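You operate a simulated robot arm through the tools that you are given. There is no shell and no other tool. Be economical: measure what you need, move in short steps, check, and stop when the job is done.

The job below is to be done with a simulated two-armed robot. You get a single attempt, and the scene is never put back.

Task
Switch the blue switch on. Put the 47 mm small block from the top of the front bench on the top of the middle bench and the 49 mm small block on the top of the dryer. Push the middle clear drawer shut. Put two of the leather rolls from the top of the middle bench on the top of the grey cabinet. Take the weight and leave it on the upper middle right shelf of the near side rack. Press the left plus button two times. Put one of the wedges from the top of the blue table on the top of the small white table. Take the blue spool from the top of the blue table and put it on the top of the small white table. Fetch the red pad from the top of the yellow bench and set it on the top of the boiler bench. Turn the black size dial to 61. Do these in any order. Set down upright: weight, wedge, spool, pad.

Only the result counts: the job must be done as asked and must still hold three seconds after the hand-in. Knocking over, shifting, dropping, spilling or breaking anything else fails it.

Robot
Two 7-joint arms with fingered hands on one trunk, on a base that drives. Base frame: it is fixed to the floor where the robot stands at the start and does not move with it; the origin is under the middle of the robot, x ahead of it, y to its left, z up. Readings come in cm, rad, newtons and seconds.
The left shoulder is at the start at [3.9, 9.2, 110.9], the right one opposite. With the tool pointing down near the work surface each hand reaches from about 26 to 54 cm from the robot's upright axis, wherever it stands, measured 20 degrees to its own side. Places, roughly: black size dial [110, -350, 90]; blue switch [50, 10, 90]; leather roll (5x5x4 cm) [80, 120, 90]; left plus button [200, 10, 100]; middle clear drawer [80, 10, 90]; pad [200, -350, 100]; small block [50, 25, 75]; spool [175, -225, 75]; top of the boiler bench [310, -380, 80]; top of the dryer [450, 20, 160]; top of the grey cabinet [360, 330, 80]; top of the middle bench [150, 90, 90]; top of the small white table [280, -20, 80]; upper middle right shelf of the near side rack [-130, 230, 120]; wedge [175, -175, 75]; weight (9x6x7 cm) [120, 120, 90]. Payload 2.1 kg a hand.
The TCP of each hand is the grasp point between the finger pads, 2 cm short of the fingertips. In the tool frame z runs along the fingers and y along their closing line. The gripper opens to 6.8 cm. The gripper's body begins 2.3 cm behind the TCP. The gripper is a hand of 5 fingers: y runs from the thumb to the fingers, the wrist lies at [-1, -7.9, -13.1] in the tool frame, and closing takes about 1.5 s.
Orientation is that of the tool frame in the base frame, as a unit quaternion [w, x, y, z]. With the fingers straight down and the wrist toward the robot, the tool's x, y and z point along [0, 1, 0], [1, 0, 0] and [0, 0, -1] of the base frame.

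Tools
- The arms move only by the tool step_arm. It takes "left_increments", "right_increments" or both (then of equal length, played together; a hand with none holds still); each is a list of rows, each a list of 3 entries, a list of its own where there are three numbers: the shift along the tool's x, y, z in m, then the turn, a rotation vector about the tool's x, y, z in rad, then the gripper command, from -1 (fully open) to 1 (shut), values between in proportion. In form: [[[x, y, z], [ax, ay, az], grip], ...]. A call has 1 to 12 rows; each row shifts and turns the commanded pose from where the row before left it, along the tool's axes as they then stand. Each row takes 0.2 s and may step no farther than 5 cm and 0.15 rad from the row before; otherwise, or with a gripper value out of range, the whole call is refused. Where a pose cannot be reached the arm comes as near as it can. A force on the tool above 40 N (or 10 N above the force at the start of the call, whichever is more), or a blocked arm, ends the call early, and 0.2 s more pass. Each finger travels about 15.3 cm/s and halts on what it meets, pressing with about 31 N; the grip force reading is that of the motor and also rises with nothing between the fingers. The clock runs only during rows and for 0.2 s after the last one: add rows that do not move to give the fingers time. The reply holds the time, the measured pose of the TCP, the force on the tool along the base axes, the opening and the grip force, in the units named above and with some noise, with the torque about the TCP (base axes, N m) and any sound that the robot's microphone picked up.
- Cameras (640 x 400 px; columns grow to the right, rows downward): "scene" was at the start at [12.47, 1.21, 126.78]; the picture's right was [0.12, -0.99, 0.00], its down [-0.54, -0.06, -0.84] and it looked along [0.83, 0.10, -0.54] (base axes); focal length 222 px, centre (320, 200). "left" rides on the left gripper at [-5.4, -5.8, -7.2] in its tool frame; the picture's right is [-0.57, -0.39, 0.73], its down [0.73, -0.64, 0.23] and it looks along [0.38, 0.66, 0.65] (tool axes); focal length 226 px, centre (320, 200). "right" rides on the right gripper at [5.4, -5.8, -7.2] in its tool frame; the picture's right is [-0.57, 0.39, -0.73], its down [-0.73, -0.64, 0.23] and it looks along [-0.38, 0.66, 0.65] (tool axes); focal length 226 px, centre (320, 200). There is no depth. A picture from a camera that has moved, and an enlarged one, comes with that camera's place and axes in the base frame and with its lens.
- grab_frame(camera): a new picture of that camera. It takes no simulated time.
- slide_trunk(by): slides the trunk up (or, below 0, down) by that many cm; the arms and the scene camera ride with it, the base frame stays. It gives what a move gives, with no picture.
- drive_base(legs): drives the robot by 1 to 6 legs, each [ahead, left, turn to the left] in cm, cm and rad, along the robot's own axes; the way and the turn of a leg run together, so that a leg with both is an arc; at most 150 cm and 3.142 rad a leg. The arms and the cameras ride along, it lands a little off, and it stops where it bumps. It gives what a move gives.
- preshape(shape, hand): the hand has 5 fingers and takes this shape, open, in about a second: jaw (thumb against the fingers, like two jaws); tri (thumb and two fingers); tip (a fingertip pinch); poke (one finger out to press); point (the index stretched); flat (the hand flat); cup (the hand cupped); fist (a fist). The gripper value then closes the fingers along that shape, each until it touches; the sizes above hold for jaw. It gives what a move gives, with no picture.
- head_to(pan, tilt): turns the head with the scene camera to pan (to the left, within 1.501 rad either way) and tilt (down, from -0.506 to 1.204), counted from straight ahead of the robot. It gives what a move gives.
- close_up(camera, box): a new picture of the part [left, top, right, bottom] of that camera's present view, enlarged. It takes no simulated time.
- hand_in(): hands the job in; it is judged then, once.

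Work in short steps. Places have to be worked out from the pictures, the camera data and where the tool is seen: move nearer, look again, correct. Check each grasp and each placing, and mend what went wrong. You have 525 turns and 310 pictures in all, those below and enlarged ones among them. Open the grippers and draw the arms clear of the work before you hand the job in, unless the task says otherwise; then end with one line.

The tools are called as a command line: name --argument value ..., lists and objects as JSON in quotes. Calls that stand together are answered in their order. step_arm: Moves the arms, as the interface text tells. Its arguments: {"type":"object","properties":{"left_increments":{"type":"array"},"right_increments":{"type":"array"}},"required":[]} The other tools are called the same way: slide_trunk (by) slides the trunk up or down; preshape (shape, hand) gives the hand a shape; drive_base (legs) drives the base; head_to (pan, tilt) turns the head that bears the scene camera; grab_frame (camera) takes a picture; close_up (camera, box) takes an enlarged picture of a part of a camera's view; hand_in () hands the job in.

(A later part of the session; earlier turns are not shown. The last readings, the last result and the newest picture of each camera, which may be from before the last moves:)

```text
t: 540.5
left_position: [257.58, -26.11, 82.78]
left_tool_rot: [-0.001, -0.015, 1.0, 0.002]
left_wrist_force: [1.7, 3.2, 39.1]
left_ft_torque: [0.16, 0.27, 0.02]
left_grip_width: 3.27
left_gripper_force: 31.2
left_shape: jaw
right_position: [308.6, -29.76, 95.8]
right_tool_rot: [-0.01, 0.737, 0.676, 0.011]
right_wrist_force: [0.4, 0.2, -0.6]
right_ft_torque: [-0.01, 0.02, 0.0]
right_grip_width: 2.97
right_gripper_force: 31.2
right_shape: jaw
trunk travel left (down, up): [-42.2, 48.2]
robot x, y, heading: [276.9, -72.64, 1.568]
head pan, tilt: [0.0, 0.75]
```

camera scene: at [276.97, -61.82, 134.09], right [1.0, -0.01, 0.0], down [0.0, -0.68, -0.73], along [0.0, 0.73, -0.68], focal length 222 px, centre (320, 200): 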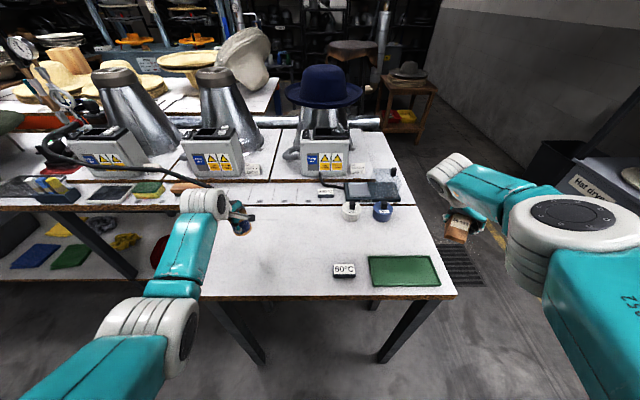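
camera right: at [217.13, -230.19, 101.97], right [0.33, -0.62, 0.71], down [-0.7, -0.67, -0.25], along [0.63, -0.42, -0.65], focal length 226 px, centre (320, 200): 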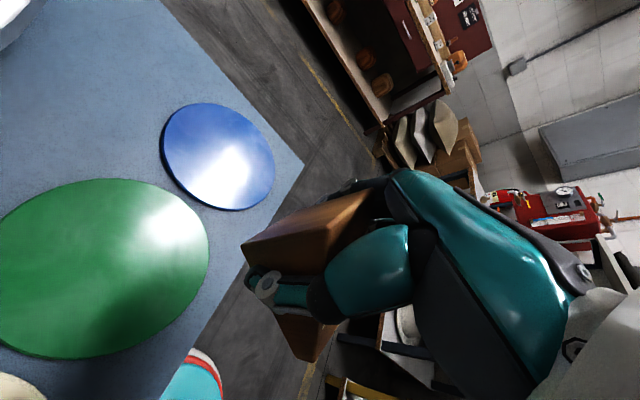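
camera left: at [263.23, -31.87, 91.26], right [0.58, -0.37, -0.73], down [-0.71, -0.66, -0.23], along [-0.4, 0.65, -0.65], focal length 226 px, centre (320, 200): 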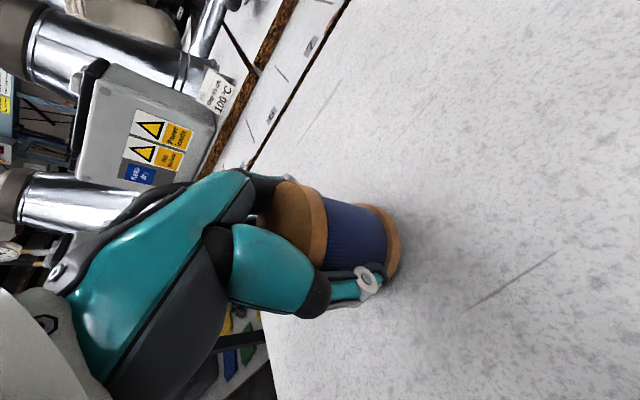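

Contact; relieve half a centimetre, release and lift.

slide_trunk --by 0.5

step_arm --left_increments '[[[0, 0, 0], [0, 0, 0], 0.5], [[0, 0, 0], [0, 0, 0], 0.2], [[0, 0, 0], [0, 0, 0], -0.2], [[0, 0, 0], [0, 0, 0], -0.6], [[0, 0, 0], [0, 0, 0], -1], [[0, 0, 0], [0, 0, 0], -1], [[0, 0, -0.02], [0, 0, 0], -1], [[0, 0, -0.04], [0, 0, 0], -1], [[0, 0, -0.045], [0, 0, 0], -1], [[0, -0.03, -0.03], [0, 0, 0], -1]]'

grab_frame --camera "left"

grab_frame --camera "right"

```text
t: 541.0
left_position: [257.54, -26.31, 82.9]
left_tool_rot: [-0.001, -0.016, 1.0, -0.003]
left_wrist_force: [0.7, 4.8, 18.3]
left_ft_torque: [0.33, 0.19, -0.09]
left_grip_width: 3.32
left_gripper_force: 31.3
left_shape: jaw
right_position: [308.48, -29.58, 96.06]
right_tool_rot: [-0.01, 0.737, 0.676, 0.011]
right_wrist_force: [0.5, 0.9, -0.9]
right_ft_torque: [-0.01, -0.02, 0.0]
right_grip_width: 2.92
right_gripper_force: 31.0
right_shape: jaw
trunk travel left (down, up): [-42.7, 47.7]
robot x, y, heading: [277.23, -72.97, 1.563]
head pan, tilt: [0.0, 0.75]
```

```text
t: 543.2
left_position: [257.72, -29.09, 96.36]
left_tool_rot: [-0.001, -0.015, 1.0, -0.004]
left_wrist_force: [0.3, 0.0, -0.6]
left_ft_torque: [0.01, 0.03, 0.0]
left_grip_width: 6.78
left_gripper_force: 0.1
left_shape: jaw
right_position: [308.47, -29.67, 96.02]
right_tool_rot: [-0.009, 0.737, 0.676, 0.011]
right_wrist_force: [0.1, 0.3, -0.6]
right_ft_torque: [0.01, -0.01, 0.01]
right_grip_width: 2.9
right_gripper_force: 31.0
right_shape: jaw
trunk travel left (down, up): [-42.7, 47.7]
robot x, y, heading: [277.2, -72.63, 1.566]
head pan, tilt: [0.0, 0.75]
```

```text
96 pictures are left
camera left: at [263.48, -34.81, 103.54], right [0.58, -0.37, -0.73], down [-0.71, -0.66, -0.22], along [-0.4, 0.65, -0.65], focal length 226 px, centre (320, 200)
```

left: 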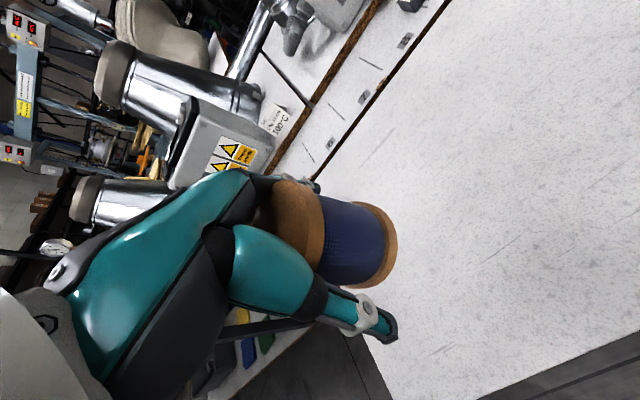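

```text
95 pictures are left
camera right: at [303.04, -23.77, 103.42], right [0.33, -0.62, 0.71], down [-0.7, -0.67, -0.25], along [0.63, -0.41, -0.66], focal length 226 px, centre (320, 200)
```

right: 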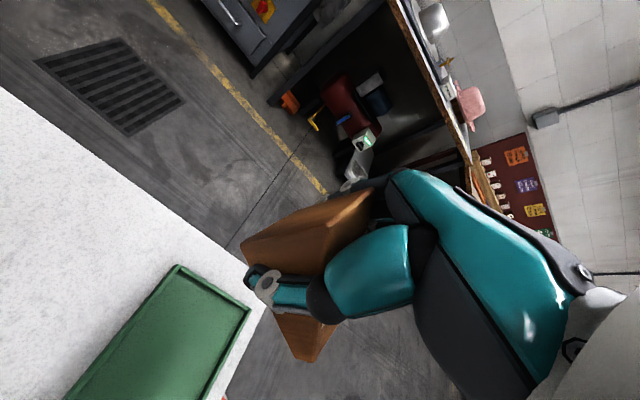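

The spool still seems to ride with the open hand. I zoom to understand.

close_up --camera "left" --box '[220, 140, 440, 360]'

close_up --camera "scene" --box '[160, 170, 300, 310]'

```text
1.82 times, centred on (330, 250) of left
camera zoom: at [263.48, -34.81, 103.54], right [0.58, -0.37, -0.73], down [-0.71, -0.66, -0.22], along [-0.4, 0.65, -0.65], focal length 411 px, centre (302, 109)
```

zoom: 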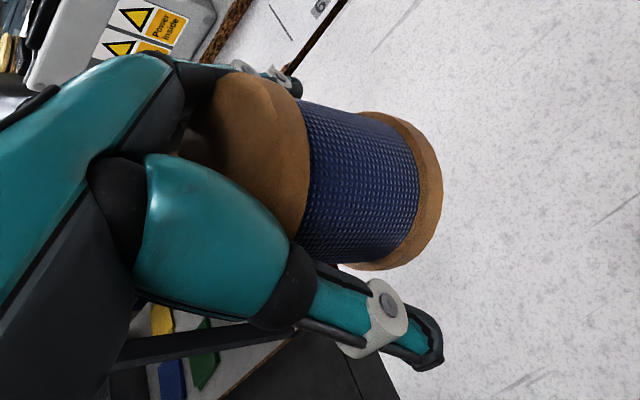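

```text
2.86 times, centred on (230, 240) of scene
camera zoom: at [276.98, -61.71, 132.98], right [1.0, -0.01, 0.0], down [0.0, -0.68, -0.73], along [0.0, 0.73, -0.68], focal length 634 px, centre (577, 86)
```

zoom: 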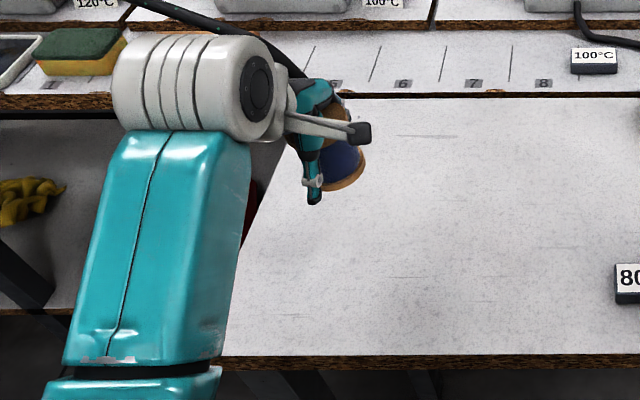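

The spool is caught on the finger side by its flange. I lower it back to the table, then shift the open hand +y to free the fingers before lifting.

step_arm --left_increments '[[[0, 0.02, 0.03], [0, 0, 0], -1], [[0, 0, 0.04], [0, 0, 0], -1], [[0, 0, 0.035], [0, 0, 0], -1], [[0, 0, 0.01], [0, 0, 0], -1], [[0, 0, 0.006], [0, 0, 0], -1], [[0, 0, 0], [0, 0, 0], -1]]'

grab_frame --camera "left"

```text
t: 544.6
left_position: [257.53, -27.38, 84.26]
left_tool_rot: [0.0, -0.016, 1.0, -0.001]
left_wrist_force: [0.2, 0.5, -0.5]
left_ft_torque: [-0.01, 0.02, 0.03]
left_grip_width: 6.81
left_gripper_force: 0.1
left_shape: jaw
right_position: [308.44, -29.48, 96.09]
right_tool_rot: [-0.01, 0.737, 0.676, 0.011]
right_wrist_force: [-0.4, 0.0, -0.8]
right_ft_torque: [0.01, -0.02, 0.04]
right_grip_width: 2.95
right_gripper_force: 30.8
right_shape: jaw
trunk travel left (down, up): [-42.7, 47.7]
robot x, y, heading: [276.92, -73.09, 1.568]
head pan, tilt: [0.0, 0.75]
```

```text
92 pictures are left
camera left: at [263.24, -32.93, 91.44], right [0.58, -0.37, -0.73], down [-0.71, -0.66, -0.23], along [-0.4, 0.65, -0.65], focal length 226 px, centre (320, 200)
```

left: 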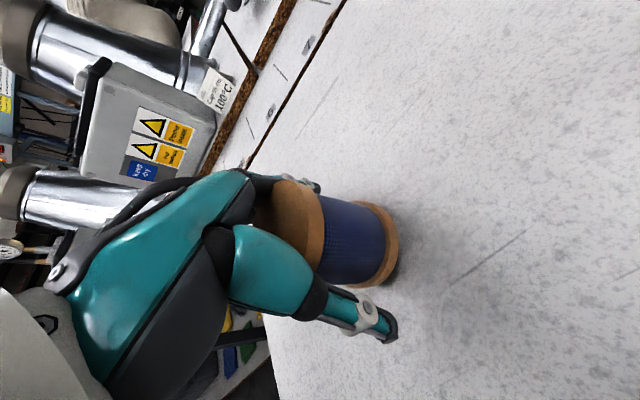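

slide_trunk --by -1.2

step_arm --left_increments '[[[0, 0.006, 0], [0, 0, 0], -1], [[0, 0.006, 0], [0, 0, 0], -1], [[0, 0, 0], [0, 0, 0], -1]]'

grab_frame --camera "left"

```text
t: 545.2
left_position: [257.52, -27.25, 83.08]
left_tool_rot: [-0.002, -0.016, 1.0, -0.003]
left_wrist_force: [0.0, 0.8, -0.2]
left_ft_torque: [0.07, 0.03, 0.0]
left_grip_width: 6.8
left_gripper_force: 0.1
left_shape: jaw
right_position: [308.53, -29.65, 94.94]
right_tool_rot: [-0.01, 0.737, 0.676, 0.012]
right_wrist_force: [-0.1, 0.1, -0.3]
right_ft_torque: [0.01, -0.01, 0.04]
right_grip_width: 2.93
right_gripper_force: 30.8
right_shape: jaw
trunk travel left (down, up): [-41.5, 48.9]
robot x, y, heading: [277.08, -72.89, 1.568]
head pan, tilt: [0.0, 0.75]
```

```text
t: 546.0
left_position: [257.47, -26.0, 83.33]
left_tool_rot: [-0.001, -0.016, 1.0, -0.003]
left_wrist_force: [0.2, 0.4, -0.8]
left_ft_torque: [0.0, -0.01, 0.0]
left_grip_width: 6.78
left_gripper_force: 0.0
left_shape: jaw
right_position: [308.44, -29.52, 94.86]
right_tool_rot: [-0.01, 0.737, 0.676, 0.011]
right_wrist_force: [0.1, 0.5, -0.6]
right_ft_torque: [0.0, -0.01, -0.02]
right_grip_width: 2.9
right_gripper_force: 30.8
right_shape: jaw
trunk travel left (down, up): [-41.5, 48.9]
robot x, y, heading: [277.23, -72.75, 1.566]
head pan, tilt: [0.0, 0.75]
```

```text
91 pictures are left
camera left: at [263.31, -31.7, 90.42], right [0.58, -0.37, -0.73], down [-0.71, -0.66, -0.23], along [-0.4, 0.65, -0.65], focal length 226 px, centre (320, 200)
```

left: 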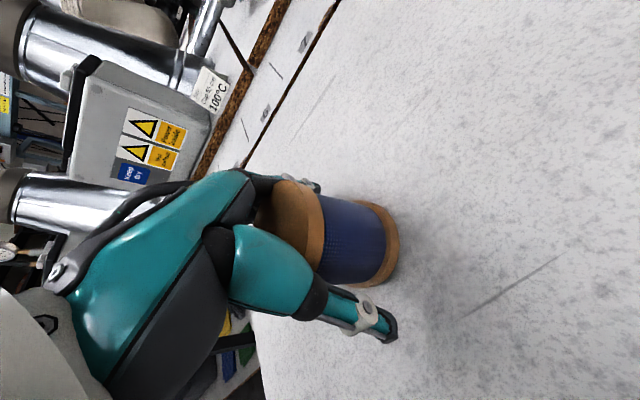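

It follows the fingers without force. I re-close lightly and open again while it stands on the table.

step_arm --left_increments '[[[0, 0, 0.003], [0, 0, 0], 0], [[0, 0, 0], [0, 0, 0], 0.6], [[0, 0, 0], [0, 0, 0], 0.6], [[0, 0, 0], [0, 0, 0], 0.6], [[0, 0, 0], [0, 0, 0], 0], [[0, 0, 0], [0, 0, 0], -0.5], [[0, 0, 0], [0, 0, 0], -1], [[0, 0, 0], [0, 0, 0], -1], [[0, 0, 0], [0, 0, 0], -1]]'

close_up --camera "left" --box '[220, 140, 440, 360]'

close_up --camera "scene" --box '[180, 170, 280, 270]'

```text
t: 548.0
left_position: [257.44, -26.01, 83.01]
left_tool_rot: [-0.001, -0.015, 1.0, -0.003]
left_wrist_force: [2.2, -0.1, 4.9]
left_ft_torque: [0.0, 0.02, -0.04]
left_grip_width: 6.74
left_gripper_force: 0.1
left_shape: jaw
right_position: [308.47, -29.51, 94.82]
right_tool_rot: [-0.01, 0.737, 0.676, 0.011]
right_wrist_force: [-0.2, -0.4, 0.5]
right_ft_torque: [-0.01, 0.01, 0.0]
right_grip_width: 2.92
right_gripper_force: 31.2
right_shape: jaw
trunk travel left (down, up): [-41.5, 48.9]
robot x, y, heading: [276.55, -72.64, 1.57]
head pan, tilt: [0.0, 0.75]
```

```text
1.82 times, centred on (330, 250) of left
camera zoom: at [263.33, -31.72, 90.09], right [0.58, -0.37, -0.73], down [-0.71, -0.66, -0.22], along [-0.4, 0.65, -0.65], focal length 411 px, centre (302, 109)
```

zoom: 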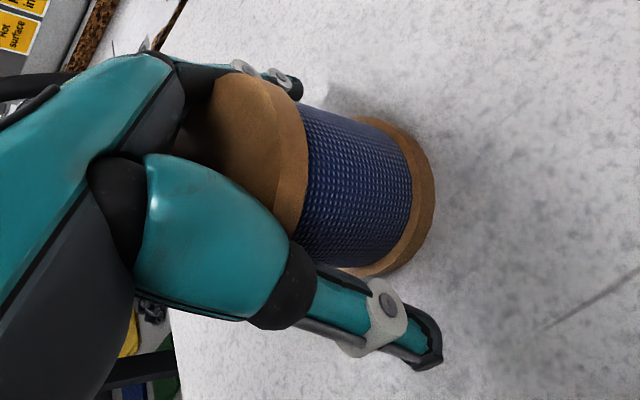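

```text
4.00 times, centred on (230, 220) of scene
camera zoom: at [277.02, -61.63, 131.78], right [1.0, -0.01, 0.0], down [0.0, -0.68, -0.73], along [0.0, 0.73, -0.68], focal length 887 px, centre (680, 120)
```

zoom: 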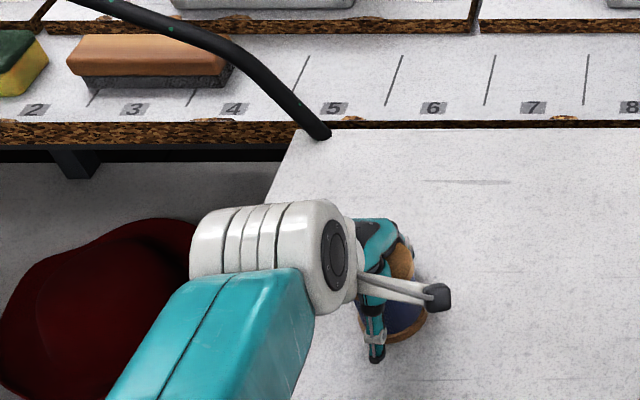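

The spool shifted slightly; try a small lift to see whether it stays.

step_arm --left_increments '[[[0, 0.004, 0], [0, 0, 0], -1], [[0, 0, -0.01], [0, 0, 0], -1], [[0, 0, -0.015], [0, 0, 0], -1], [[0, 0, 0], [0, 0, 0], -1]]'

close_up --camera "left" --box '[220, 140, 440, 360]'

```text
t: 549.0
left_position: [257.59, -25.61, 85.39]
left_tool_rot: [-0.001, -0.015, 1.0, -0.002]
left_wrist_force: [-0.2, 0.4, -1.1]
left_ft_torque: [0.02, -0.02, 0.02]
left_grip_width: 6.79
left_gripper_force: 0.1
left_shape: jaw
right_position: [308.37, -29.66, 94.87]
right_tool_rot: [-0.009, 0.737, 0.676, 0.011]
right_wrist_force: [0.1, 0.7, 0.1]
right_ft_torque: [0.03, -0.03, -0.03]
right_grip_width: 2.92
right_gripper_force: 30.8
right_shape: jaw
trunk travel left (down, up): [-41.5, 48.9]
robot x, y, heading: [277.05, -72.84, 1.564]
head pan, tilt: [0.0, 0.75]
```

```text
1.82 times, centred on (330, 250) of left
camera zoom: at [263.31, -31.19, 92.51], right [0.58, -0.37, -0.73], down [-0.71, -0.66, -0.23], along [-0.4, 0.65, -0.65], focal length 411 px, centre (302, 109)
```

zoom: 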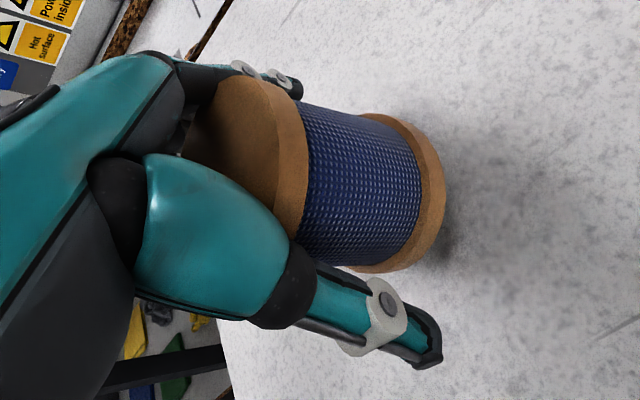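

The flange is wedged between thumb base and fingers. I lower it onto the table and change the hand shape to flat to free it.

step_arm --left_increments '[[[0, 0, 0.012], [0, 0, 0], -1], [[0, 0, 0.009], [0, 0, 0], -1], [[0, 0, 0.003], [0, 0, 0], -1], [[0, 0, 0], [0, 0, 0], -1]]'

preshape --shape "flat" --hand "left"

grab_frame --camera "left"

close_up --camera "scene" --box '[180, 170, 280, 270]'

```text
t: 550.0
left_position: [257.55, -25.62, 83.06]
left_tool_rot: [0.0, -0.016, 1.0, -0.001]
left_wrist_force: [0.2, -0.1, 3.4]
left_ft_torque: [0.01, -0.05, 0.02]
left_grip_width: 6.8
left_gripper_force: 0.1
left_shape: jaw
right_position: [308.53, -29.5, 94.82]
right_tool_rot: [-0.009, 0.736, 0.677, 0.012]
right_wrist_force: [0.1, 0.4, -0.5]
right_ft_torque: [-0.01, -0.04, -0.04]
right_grip_width: 2.92
right_gripper_force: 31.3
right_shape: jaw
trunk travel left (down, up): [-41.5, 48.9]
robot x, y, heading: [276.73, -72.72, 1.568]
head pan, tilt: [0.0, 0.75]
```

```text
t: 550.9
left_position: [257.48, -25.66, 83.02]
left_tool_rot: [-0.001, -0.015, 1.0, -0.003]
left_wrist_force: [-0.3, 0.7, 1.5]
left_ft_torque: [0.04, 0.02, -0.02]
left_grip_width: 0.0
left_gripper_force: 0.1
left_shape: flat
right_position: [308.45, -29.61, 94.8]
right_tool_rot: [-0.01, 0.737, 0.676, 0.012]
right_wrist_force: [0.3, -0.2, 0.3]
right_ft_torque: [0.0, -0.02, 0.01]
right_grip_width: 2.96
right_gripper_force: 30.9
right_shape: jaw
trunk travel left (down, up): [-41.5, 48.9]
robot x, y, heading: [276.57, -73.19, 1.568]
head pan, tilt: [0.0, 0.75]
```

```text
87 pictures are left
camera left: at [263.31, -31.26, 90.11], right [0.58, -0.37, -0.73], down [-0.71, -0.66, -0.22], along [-0.4, 0.65, -0.65], focal length 226 px, centre (320, 200)
```

left: 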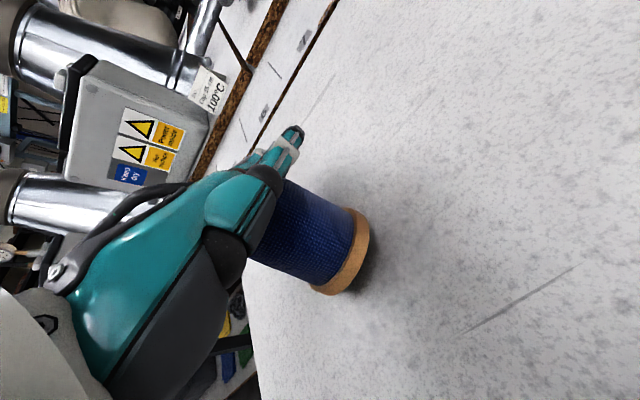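

```text
4.00 times, centred on (230, 220) of scene
camera zoom: at [276.99, -61.59, 131.78], right [1.0, -0.01, 0.0], down [0.0, -0.68, -0.73], along [0.0, 0.73, -0.68], focal length 887 px, centre (680, 120)
```

zoom: 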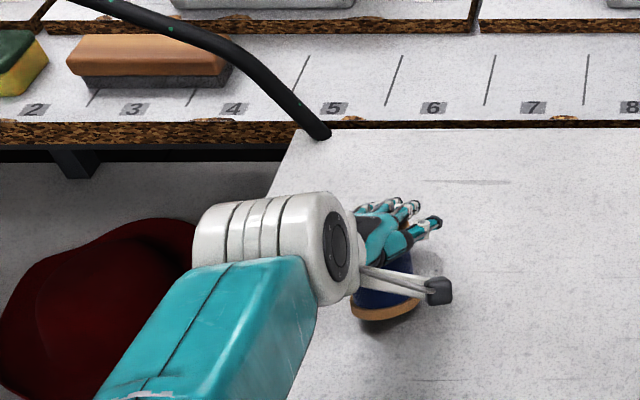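

The fingers are off; the spool stands underneath. Lift straight up and check.

step_arm --left_increments '[[[0, 0, -0.01], [0, 0, 0], -1], [[0, 0, -0.02], [0, 0, 0], -1], [[0, 0, -0.04], [0, 0, 0], -1], [[0, 0, -0.04], [0, 0, 0], -1]]'

grab_frame --camera "left"

grab_frame --camera "scene"

```text
t: 551.9
left_position: [257.69, -25.71, 93.83]
left_tool_rot: [-0.001, -0.016, 1.0, -0.003]
left_wrist_force: [0.5, -0.1, -0.5]
left_ft_torque: [0.02, -0.07, 0.0]
left_grip_width: 0.02
left_gripper_force: 0.1
left_shape: flat
right_position: [308.5, -29.64, 94.78]
right_tool_rot: [-0.01, 0.737, 0.676, 0.011]
right_wrist_force: [-1.2, -1.2, 0.1]
right_ft_torque: [-0.01, 0.04, -0.02]
right_grip_width: 2.93
right_gripper_force: 30.8
right_shape: jaw
trunk travel left (down, up): [-41.5, 48.9]
robot x, y, heading: [277.22, -72.92, 1.564]
head pan, tilt: [0.0, 0.75]
```

```text
85 pictures are left
camera left: at [263.53, -31.24, 101.03], right [0.58, -0.37, -0.73], down [-0.71, -0.66, -0.22], along [-0.4, 0.65, -0.65], focal length 226 px, centre (320, 200)
```

left: 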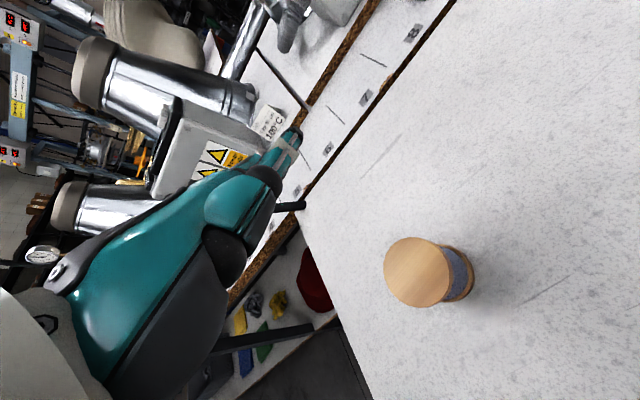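

```text
84 pictures are left
camera scene: at [276.98, -61.59, 131.78], right [1.0, -0.01, 0.0], down [0.0, -0.68, -0.73], along [0.0, 0.73, -0.68], focal length 222 px, centre (320, 200)
```

scene: 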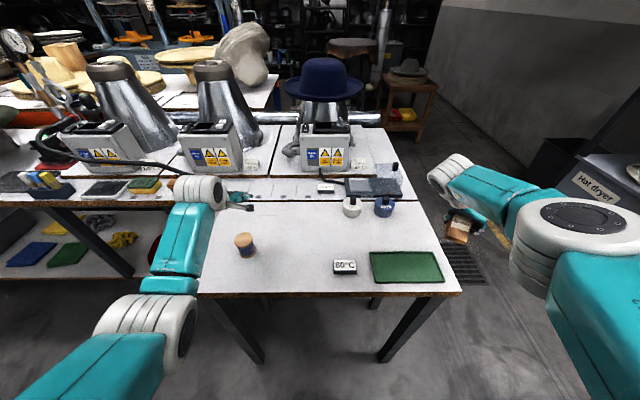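

The spool stands on the white table. Next the wedge: target ≈[271, −24]. I raise/reshape the left hand, bring the right hand inward, and drive left.

step_arm --left_increments '[[[0, -0.03, -0.04], [0, 0, 0], -1], [[0, -0.03, -0.04], [0, 0, 0], -1], [[0, 0, -0.04], [0, 0, 0], -1]]' --right_increments '[[[0, -0.04, -0.01], [0, 0, 0], 1], [[0, -0.04, -0.01], [0, 0, 0], 1], [[0, -0.035, -0.01], [0, 0, 0], 1]]'

preshape --shape "jaw" --hand "left"

drive_base --legs '[[5, 26, 0]]'

grab_frame --camera "scene"

grab_frame --camera "right"

```text
t: 552.7
left_position: [257.79, -31.64, 106.08]
left_tool_rot: [-0.001, -0.016, 1.0, -0.003]
left_wrist_force: [0.4, 0.4, 0.2]
left_ft_torque: [-0.04, 0.0, -0.02]
left_grip_width: 0.0
left_gripper_force: 0.2
left_shape: flat
right_position: [296.94, -28.57, 97.59]
right_tool_rot: [-0.008, 0.738, 0.675, 0.012]
right_wrist_force: [0.1, 0.3, 0.2]
right_ft_torque: [-0.01, -0.02, 0.0]
right_grip_width: 2.92
right_gripper_force: 31.1
right_shape: jaw
trunk travel left (down, up): [-41.5, 48.9]
robot x, y, heading: [276.74, -72.93, 1.571]
head pan, tilt: [0.0, 0.75]
```

```text
t: 553.6
left_position: [257.87, -31.67, 106.04]
left_tool_rot: [-0.001, -0.015, 1.0, -0.002]
left_wrist_force: [-0.2, 0.7, 0.5]
left_ft_torque: [0.01, -0.03, 0.0]
left_grip_width: 6.77
left_gripper_force: 0.1
left_shape: jaw
right_position: [297.13, -28.73, 97.65]
right_tool_rot: [-0.01, 0.737, 0.676, 0.011]
right_wrist_force: [0.6, -0.3, -1.4]
right_ft_torque: [-0.02, -0.03, 0.03]
right_grip_width: 2.93
right_gripper_force: 31.3
right_shape: jaw
trunk travel left (down, up): [-41.5, 48.9]
robot x, y, heading: [277.19, -73.17, 1.565]
head pan, tilt: [0.0, 0.75]
```

```text
t: 555.5
left_position: [231.79, -26.55, 105.99]
left_tool_rot: [-0.001, -0.016, 1.0, -0.003]
left_wrist_force: [0.5, -0.4, 0.1]
left_ft_torque: [0.03, 0.0, 0.0]
left_grip_width: 6.79
left_gripper_force: 0.1
left_shape: jaw
right_position: [271.05, -23.34, 97.74]
right_tool_rot: [-0.01, 0.736, 0.677, 0.012]
right_wrist_force: [-0.2, 0.5, -0.8]
right_ft_torque: [-0.02, -0.02, -0.01]
right_grip_width: 2.93
right_gripper_force: 30.9
right_shape: jaw
trunk travel left (down, up): [-41.5, 48.9]
robot x, y, heading: [250.7, -67.62, 1.568]
head pan, tilt: [0.0, 0.75]
```

```text
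83 pictures are left
camera scene: at [251.1, -56.37, 131.78], right [1.0, 0.0, 0.0], down [0.0, -0.68, -0.73], along [0.0, 0.73, -0.68], focal length 222 px, centre (320, 200)
```

scene: 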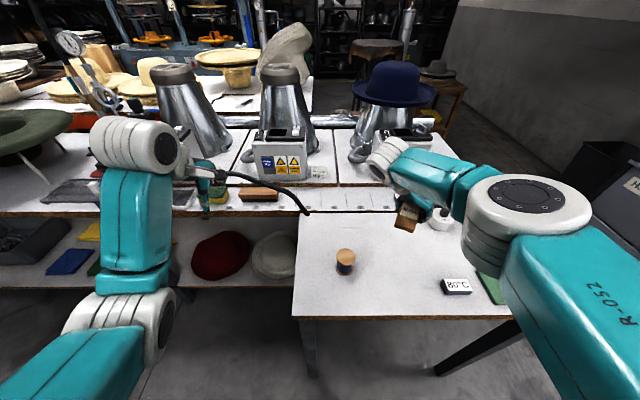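

```text
82 pictures are left
camera right: at [265.68, -17.64, 105.02], right [0.33, -0.62, 0.71], down [-0.7, -0.67, -0.25], along [0.63, -0.41, -0.66], focal length 226 px, centre (320, 200)
```

right: 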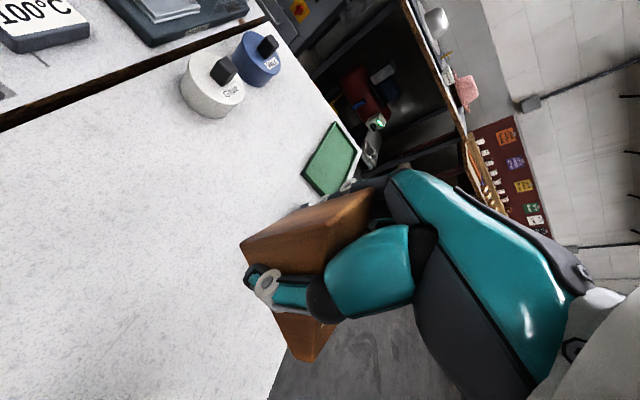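

Good spot. Lower with trunk then arm.

slide_trunk --by -9

step_arm --right_increments '[[[0, 0, 0.03], [0, 0, 0], 1], [[0, 0, 0.015], [0, 0, 0], 1], [[0, 0, 0], [0, 0, 0], 1]]'

grab_frame --camera "right"

grab_frame --camera "scene"

```text
t: 556.7
left_position: [231.82, -26.52, 96.92]
left_tool_rot: [-0.001, -0.016, 1.0, -0.002]
left_wrist_force: [0.1, 1.0, 1.2]
left_ft_torque: [0.0, -0.02, -0.01]
left_grip_width: 6.76
left_gripper_force: 0.0
left_shape: jaw
right_position: [271.09, -23.51, 88.65]
right_tool_rot: [-0.009, 0.736, 0.676, 0.011]
right_wrist_force: [0.0, 0.2, -0.9]
right_ft_torque: [-0.03, -0.02, 0.0]
right_grip_width: 2.92
right_gripper_force: 31.1
right_shape: jaw
trunk travel left (down, up): [-32.5, 57.9]
robot x, y, heading: [250.95, -67.65, 1.567]
head pan, tilt: [0.0, 0.75]
```

```text
t: 557.5
left_position: [231.96, -26.36, 97.05]
left_tool_rot: [-0.001, -0.017, 1.0, -0.003]
left_wrist_force: [0.4, -0.6, 0.3]
left_ft_torque: [-0.01, 0.02, 0.02]
left_grip_width: 6.79
left_gripper_force: 0.1
left_shape: jaw
right_position: [271.23, -23.39, 84.08]
right_tool_rot: [-0.01, 0.736, 0.677, 0.012]
right_wrist_force: [-0.2, 0.1, -0.7]
right_ft_torque: [0.03, -0.02, 0.02]
right_grip_width: 2.91
right_gripper_force: 30.3
right_shape: jaw
trunk travel left (down, up): [-32.5, 57.9]
robot x, y, heading: [251.05, -67.48, 1.569]
head pan, tilt: [0.0, 0.75]
```

```text
81 pictures are left
camera right: at [265.8, -17.57, 91.55], right [0.33, -0.62, 0.71], down [-0.7, -0.67, -0.25], along [0.63, -0.41, -0.66], focal length 226 px, centre (320, 200)
```

right: 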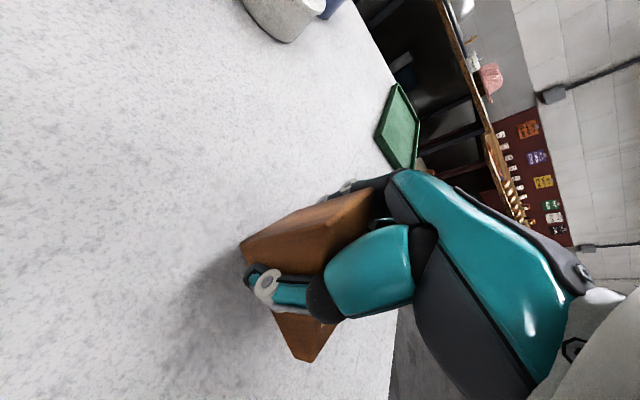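

```text
80 pictures are left
camera scene: at [251.12, -55.22, 122.71], right [1.0, 0.0, 0.0], down [0.0, -0.68, -0.73], along [0.0, 0.73, -0.68], focal length 222 px, centre (320, 200)
```

scene: 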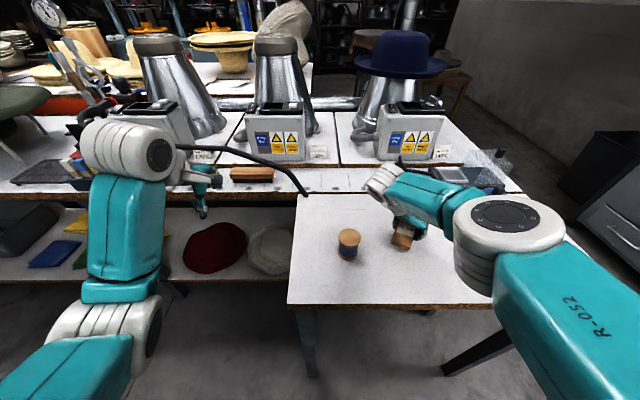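

Nearly down. Small steps to contact.

step_arm --right_increments '[[[0, 0, 0.005], [0, 0, 0], 1], [[0, 0, 0.004], [0, 0, 0], 1], [[0, 0, 0.004], [0, 0, 0], 1], [[0, 0, 0.003], [0, 0, 0], 1]]'

```text
t: 558.5
left_position: [231.87, -26.51, 97.04]
left_tool_rot: [-0.001, -0.016, 1.0, -0.003]
left_wrist_force: [-0.5, 0.2, 0.8]
left_ft_torque: [-0.02, 0.02, -0.04]
left_grip_width: 6.77
left_gripper_force: 0.0
left_shape: jaw
right_position: [271.15, -23.33, 82.57]
right_tool_rot: [-0.009, 0.736, 0.676, 0.011]
right_wrist_force: [0.1, -0.4, -0.3]
right_ft_torque: [0.01, 0.0, 0.02]
right_grip_width: 2.94
right_gripper_force: 30.9
right_shape: jaw
trunk travel left (down, up): [-32.5, 57.9]
robot x, y, heading: [251.22, -67.46, 1.569]
head pan, tilt: [0.0, 0.75]
```

step_arm --right_increments '[[[0, 0, 0.003], [0, 0, 0], 1], [[0, 0, 0.003], [0, 0, 0], 1], [[0, 0, 0.003], [0, 0, 0], 1], [[0, 0, 0.003], [0, 0, 0], 1]]'

close_up --camera "right" --box '[200, 150, 440, 390]'

```text
t: 559.4
left_position: [231.78, -26.62, 97.08]
left_tool_rot: [0.0, -0.017, 1.0, -0.002]
left_wrist_force: [0.3, -0.3, 0.5]
left_ft_torque: [0.0, 0.01, -0.01]
left_grip_width: 6.76
left_gripper_force: 0.1
left_shape: jaw
right_position: [271.21, -23.19, 81.98]
right_tool_rot: [-0.011, 0.736, 0.676, 0.018]
right_wrist_force: [-2.4, -4.0, 27.6]
right_ft_torque: [-0.23, -0.24, 0.08]
right_grip_width: 3.07
right_gripper_force: 30.8
right_shape: jaw
trunk travel left (down, up): [-32.5, 57.9]
robot x, y, heading: [251.3, -67.76, 1.563]
head pan, tilt: [0.0, 0.75]
stopped in row 4 (right hand): the force on the tool passed its limit at 44 N (the readings are from after the stop); the commanded pose is now the measured one
```

```text
1.67 times, centred on (320, 270) of right
camera zoom: at [265.7, -17.51, 89.42], right [0.33, -0.63, 0.71], down [-0.7, -0.67, -0.26], along [0.64, -0.41, -0.66], focal length 377 px, centre (320, 83)
```

zoom: 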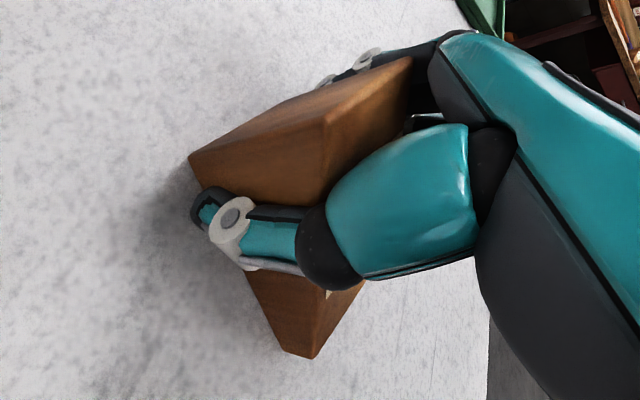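

Contact. Relieve and open; then lift to see.

step_arm --right_increments '[[[0, 0, -0.003], [0, 0, 0], 1], [[0, 0, 0], [0, 0, 0], 0.4], [[0, 0, 0], [0, 0, 0], 0], [[0, 0, 0], [0, 0, 0], -0.5], [[0, 0, 0], [0, 0, 0], -1], [[0, 0, 0], [0, 0, 0], -1], [[0, 0, 0], [0, 0, 0], -1], [[0, 0, -0.02], [0, 0, 0], -1], [[0, 0, -0.03], [0, 0, 0], -1]]'

grab_frame --camera "right"

close_up --camera "scene" --box '[290, 170, 470, 310]'

```text
t: 561.4
left_position: [231.84, -26.56, 97.03]
left_tool_rot: [-0.001, -0.017, 1.0, -0.003]
left_wrist_force: [-1.0, -0.2, -0.2]
left_ft_torque: [0.0, 0.0, 0.0]
left_grip_width: 6.77
left_gripper_force: 0.1
left_shape: jaw
right_position: [271.23, -23.34, 86.89]
right_tool_rot: [-0.01, 0.736, 0.676, 0.015]
right_wrist_force: [-0.2, -0.5, -0.5]
right_ft_torque: [0.0, 0.02, 0.03]
right_grip_width: 6.8
right_gripper_force: 0.1
right_shape: jaw
trunk travel left (down, up): [-32.5, 57.9]
robot x, y, heading: [251.06, -67.66, 1.567]
head pan, tilt: [0.0, 0.75]
```

```text
78 pictures are left
camera right: at [265.72, -17.56, 94.32], right [0.33, -0.62, 0.71], down [-0.7, -0.67, -0.26], along [0.63, -0.41, -0.66], focal length 226 px, centre (320, 200)
```

right: 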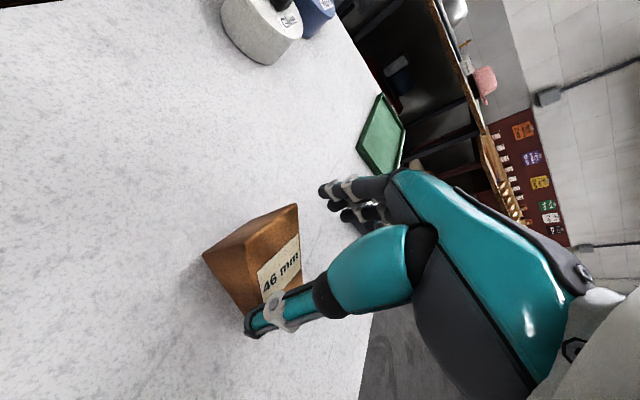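

```text
2.86 times, centred on (380, 240) of scene
camera zoom: at [251.13, -55.23, 122.71], right [1.0, 0.0, 0.0], down [0.0, -0.68, -0.73], along [0.0, 0.73, -0.68], focal length 634 px, centre (149, 86)
```

zoom: 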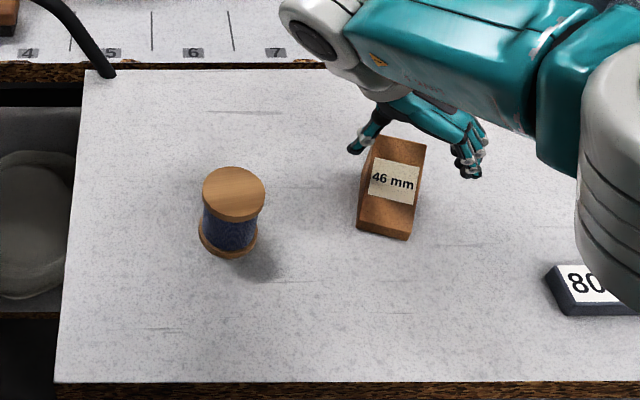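

Wedge and spool both stand on the white table. I lift clear, unwind the right wrist, and drive toward the yellow bench.

slide_trunk --by 25

drive_base --legs '[[-35, 0, 0], [0, -58, 0]]'

step_arm --right_increments '[[[0, 0, 0], [0, 0, -0.15], -1], [[0, 0, 0], [0, 0, -0.15], -1], [[0, 0, 0], [0, 0, -0.15], -1], [[0, 0, 0], [0, 0, -0.15], -1], [[0, 0, 0], [0, 0, -0.15], -1], [[0, 0, 0], [0, 0, -0.15], -1], [[0, 0, 0], [0, 0, -0.15], -1], [[0, 0, 0], [0, 0, -0.15], -1], [[0, 0, 0], [0, 0, -0.15], -1], [[0, 0, 0], [0, 0, -0.15], -1], [[0, 0, 0], [0, 0, -0.1], -1]]'

drive_base --legs '[[0, 0, 3.14], [145, 0, 0]]'

head_to --pan -0.5 --tilt 0.45

grab_frame --camera "scene"

head_to --pan 0.2 --tilt 0.45

grab_frame --camera "scene"

```text
t: 564.0
left_position: [232.02, -26.52, 121.99]
left_tool_rot: [0.0, -0.016, 1.0, -0.003]
left_wrist_force: [-0.1, 0.1, 0.2]
left_ft_torque: [-0.02, -0.02, -0.03]
left_grip_width: 6.78
left_gripper_force: 0.0
left_shape: jaw
right_position: [271.11, -23.24, 112.09]
right_tool_rot: [-0.01, 0.737, 0.676, 0.015]
right_wrist_force: [-0.5, 0.9, 0.1]
right_ft_torque: [-0.01, 0.0, 0.0]
right_grip_width: 6.78
right_gripper_force: 0.1
right_shape: jaw
trunk travel left (down, up): [-57.5, 32.9]
robot x, y, heading: [250.83, -67.26, 1.564]
head pan, tilt: [0.0, 0.75]
```

```text
t: 569.2
left_position: [290.8, -60.94, 122.07]
left_tool_rot: [-0.001, -0.016, 1.0, -0.003]
left_wrist_force: [-0.2, 0.2, 0.1]
left_ft_torque: [-0.03, 0.0, -0.03]
left_grip_width: 6.77
left_gripper_force: 0.1
left_shape: jaw
right_position: [330.14, -57.84, 112.09]
right_tool_rot: [-0.01, 0.737, 0.676, 0.015]
right_wrist_force: [-0.7, 0.2, 0.2]
right_ft_torque: [0.01, -0.03, 0.0]
right_grip_width: 6.8
right_gripper_force: 0.1
right_shape: jaw
trunk travel left (down, up): [-57.5, 32.9]
robot x, y, heading: [309.76, -102.18, 1.568]
head pan, tilt: [0.0, 0.75]
```

```text
t: 571.6
left_position: [290.89, -61.05, 121.97]
left_tool_rot: [0.0, -0.016, 1.0, -0.003]
left_wrist_force: [0.1, 0.2, -0.4]
left_ft_torque: [-0.01, -0.03, -0.01]
left_grip_width: 6.8
left_gripper_force: 0.0
left_shape: jaw
right_position: [329.96, -57.74, 112.02]
right_tool_rot: [0.004, 0.028, 0.999, 0.018]
right_wrist_force: [-0.1, 0.5, 0.1]
right_ft_torque: [0.02, -0.03, 0.01]
right_grip_width: 6.8
right_gripper_force: 0.1
right_shape: jaw
trunk travel left (down, up): [-57.5, 32.9]
robot x, y, heading: [309.63, -102.35, 1.567]
head pan, tilt: [0.0, 0.75]
```

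```text
t: 586.1
left_position: [333.69, -285.45, 121.98]
left_tool_rot: [-0.003, 1.0, 0.027, 0.0]
left_wrist_force: [-0.1, -0.3, 0.2]
left_ft_torque: [-0.01, 0.0, -0.03]
left_grip_width: 6.8
left_gripper_force: 0.0
left_shape: jaw
right_position: [294.48, -289.45, 111.97]
right_tool_rot: [0.017, 1.0, -0.017, -0.004]
right_wrist_force: [-0.1, 0.8, -0.4]
right_ft_torque: [0.0, 0.02, -0.01]
right_grip_width: 6.79
right_gripper_force: 0.0
right_shape: jaw
trunk travel left (down, up): [-57.5, 32.9]
robot x, y, heading: [313.69, -244.3, -1.561]
head pan, tilt: [0.0, 0.75]
```

```text
t: 587.1
left_position: [333.68, -285.36, 121.97]
left_tool_rot: [-0.003, 1.0, 0.027, 0.001]
left_wrist_force: [0.6, -0.8, -0.6]
left_ft_torque: [0.01, -0.02, 0.02]
left_grip_width: 6.79
left_gripper_force: 0.1
left_shape: jaw
right_position: [294.46, -289.43, 111.94]
right_tool_rot: [0.018, 1.0, -0.018, -0.005]
right_wrist_force: [-0.1, -0.5, -0.4]
right_ft_torque: [0.02, 0.02, -0.01]
right_grip_width: 6.82
right_gripper_force: 0.0
right_shape: jaw
trunk travel left (down, up): [-57.5, 32.9]
robot x, y, heading: [313.88, -244.6, -1.554]
head pan, tilt: [-0.499, 0.45]
```

```text
76 pictures are left
camera scene: at [309.45, -254.21, 150.47], right [-0.89, 0.46, 0.0], down [0.2, 0.39, -0.9], along [-0.42, -0.8, -0.44], focal length 222 px, centre (320, 200)
```

scene: 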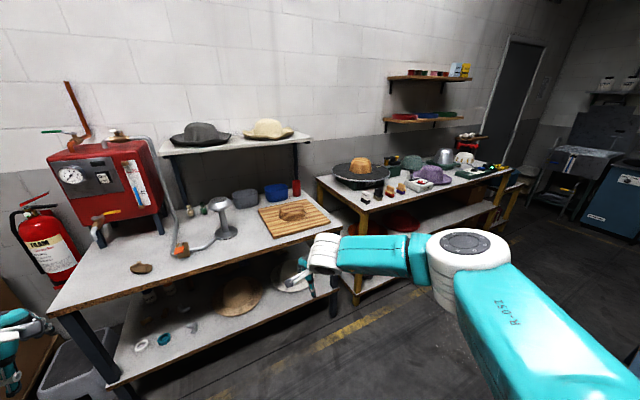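

```text
t: 588.1
left_position: [333.57, -285.3, 121.95]
left_tool_rot: [-0.002, 1.0, 0.027, 0.001]
left_wrist_force: [-0.1, -0.5, 0.5]
left_ft_torque: [-0.02, 0.03, 0.01]
left_grip_width: 6.77
left_gripper_force: 0.0
left_shape: jaw
right_position: [294.46, -289.43, 112.07]
right_tool_rot: [0.017, 1.0, -0.016, -0.004]
right_wrist_force: [0.2, -0.1, -0.6]
right_ft_torque: [0.0, 0.01, -0.01]
right_grip_width: 6.79
right_gripper_force: 0.1
right_shape: jaw
trunk travel left (down, up): [-57.5, 32.9]
robot x, y, heading: [313.77, -244.76, -1.554]
head pan, tilt: [0.201, 0.45]
```

```text
75 pictures are left
camera scene: at [315.69, -255.04, 150.48], right [-0.98, -0.21, 0.0], down [-0.09, 0.43, -0.9], along [0.19, -0.88, -0.44], focal length 222 px, centre (320, 200)
```

scene: 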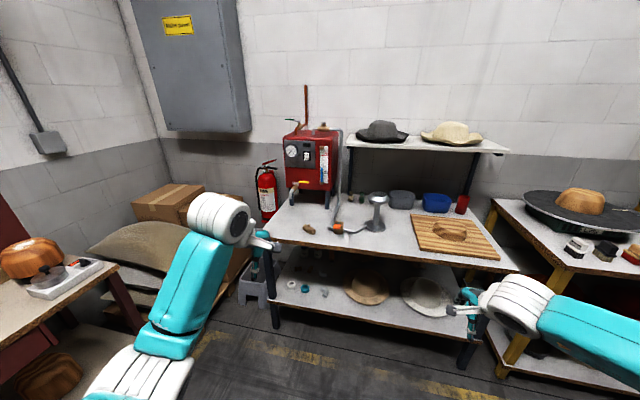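

The boiler bench is right ahead. I zoom on the yellow bench's items from the first view.

head_to --pan -0.6 --tilt 0.45

close_up --camera "scene" --box '[260, 140, 500, 240]'

```text
t: 589.3
left_position: [333.7, -285.28, 122.03]
left_tool_rot: [-0.002, 1.0, 0.027, 0.001]
left_wrist_force: [0.7, -0.2, 1.2]
left_ft_torque: [0.02, -0.01, 0.02]
left_grip_width: 6.77
left_gripper_force: 0.1
left_shape: jaw
right_position: [294.49, -289.45, 111.96]
right_tool_rot: [0.017, 1.0, -0.018, -0.003]
right_wrist_force: [-0.8, -0.3, 0.2]
right_ft_torque: [0.01, 0.03, -0.02]
right_grip_width: 6.78
right_gripper_force: 0.0
right_shape: jaw
trunk travel left (down, up): [-57.5, 32.9]
robot x, y, heading: [313.92, -244.71, -1.558]
head pan, tilt: [-0.6, 0.45]
```

```text
2.67 times, centred on (380, 190) of scene
camera zoom: at [308.65, -253.74, 150.48], right [-0.83, 0.55, 0.0], down [0.24, 0.36, -0.9], along [-0.5, -0.75, -0.44], focal length 592 px, centre (160, 227)
```

zoom: 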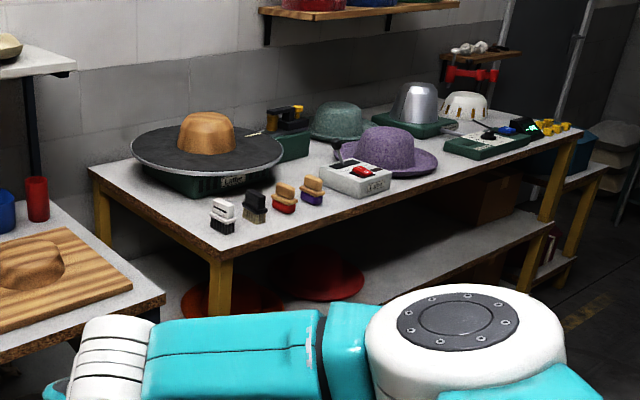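

The red pad is the tan-handled red-bottomed one at ≈[208, −349]. Drive along the corridor to face it with the right hand.

drive_base --legs '[[32, 0, -0.01], [0, -88, 0], [18, 0, 0]]'

head_to --pan -0.1 --tilt 0.7

grab_frame --camera "scene"

grab_frame --camera "right"

```text
t: 596.8
left_position: [245.43, -336.32, 121.85]
left_tool_rot: [-0.002, 1.0, 0.02, 0.0]
left_wrist_force: [0.5, 1.0, 0.5]
left_ft_torque: [0.0, -0.01, 0.01]
left_grip_width: 6.78
left_gripper_force: 0.1
left_shape: jaw
right_position: [206.12, -339.82, 111.93]
right_tool_rot: [0.018, 1.0, -0.025, -0.004]
right_wrist_force: [0.6, -0.5, -0.6]
right_ft_torque: [0.0, -0.01, -0.02]
right_grip_width: 6.78
right_gripper_force: 0.0
right_shape: jaw
trunk travel left (down, up): [-57.5, 32.9]
robot x, y, heading: [225.78, -295.15, -1.567]
head pan, tilt: [-0.6, 0.45]
```

```text
t: 597.7
left_position: [245.38, -336.21, 122.06]
left_tool_rot: [-0.003, 1.0, 0.02, 0.001]
left_wrist_force: [0.3, 0.7, -0.3]
left_ft_torque: [0.01, 0.0, -0.01]
left_grip_width: 6.76
left_gripper_force: 0.0
left_shape: jaw
right_position: [206.16, -339.8, 112.07]
right_tool_rot: [0.017, 1.0, -0.025, -0.004]
right_wrist_force: [0.2, -0.7, -1.0]
right_ft_torque: [-0.01, 0.0, -0.01]
right_grip_width: 6.78
right_gripper_force: 0.0
right_shape: jaw
trunk travel left (down, up): [-57.5, 32.9]
robot x, y, heading: [225.95, -295.18, -1.573]
head pan, tilt: [-0.099, 0.7]
```

```text
73 pictures are left
camera scene: at [225.09, -305.11, 148.26], right [-1.0, 0.1, 0.0], down [0.06, 0.64, -0.77], along [-0.07, -0.76, -0.64], focal length 222 px, centre (320, 200)
```

scene: 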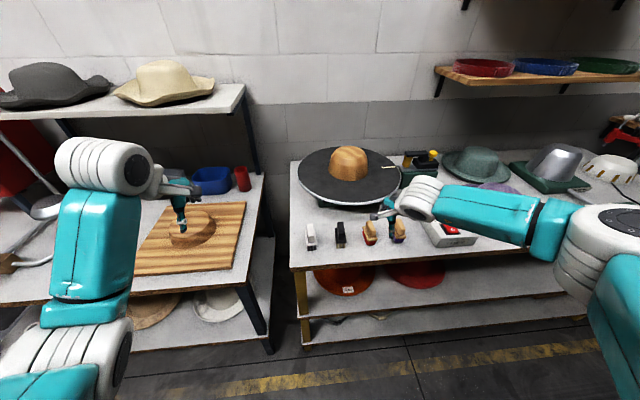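

```text
72 pictures are left
camera right: at [211.92, -333.89, 119.01], right [-0.58, -0.33, 0.74], down [-0.7, 0.67, -0.25], along [-0.41, -0.67, -0.62], focal length 226 px, centre (320, 200)
```

right: 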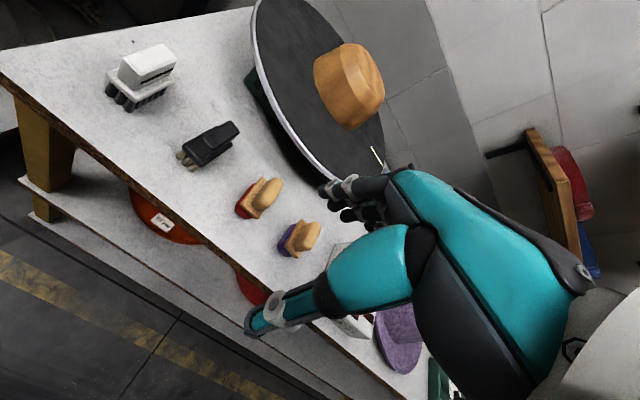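

The red pad is around [201.7, −358], so I need to be closer. Zoom for its shape.

close_up --camera "right" --box '[160, 110, 360, 280]'

close_up --camera "scene" --box '[290, 190, 430, 280]'

```text
2.35 times, centred on (260, 195) of right
camera zoom: at [211.92, -333.89, 119.01], right [-0.58, -0.33, 0.74], down [-0.7, 0.67, -0.25], along [-0.41, -0.67, -0.62], focal length 532 px, centre (461, 212)
```

zoom: 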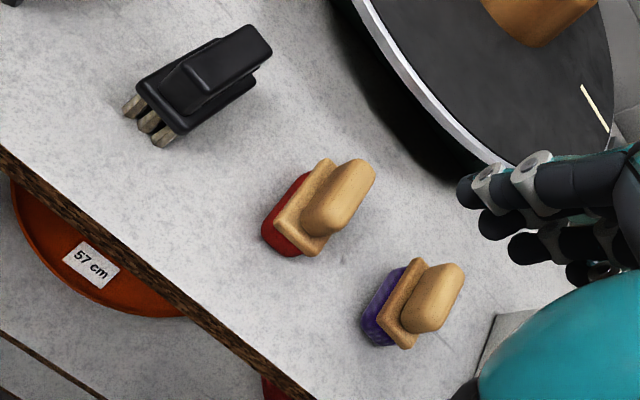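

```text
4.44 times, centred on (360, 235) of scene
camera zoom: at [225.09, -305.11, 148.26], right [-1.0, 0.1, 0.0], down [0.06, 0.64, -0.77], along [-0.07, -0.76, -0.64], focal length 986 px, centre (142, 44)
```

zoom: 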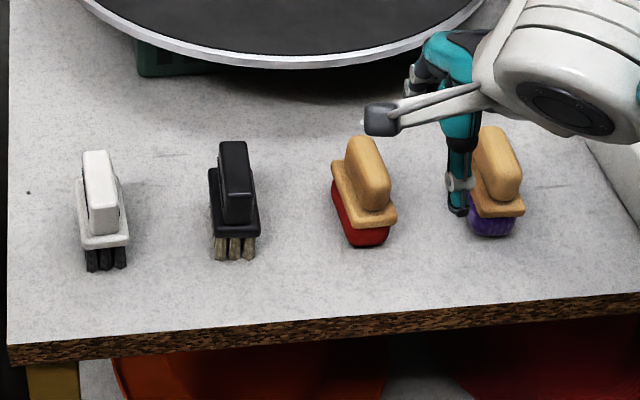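

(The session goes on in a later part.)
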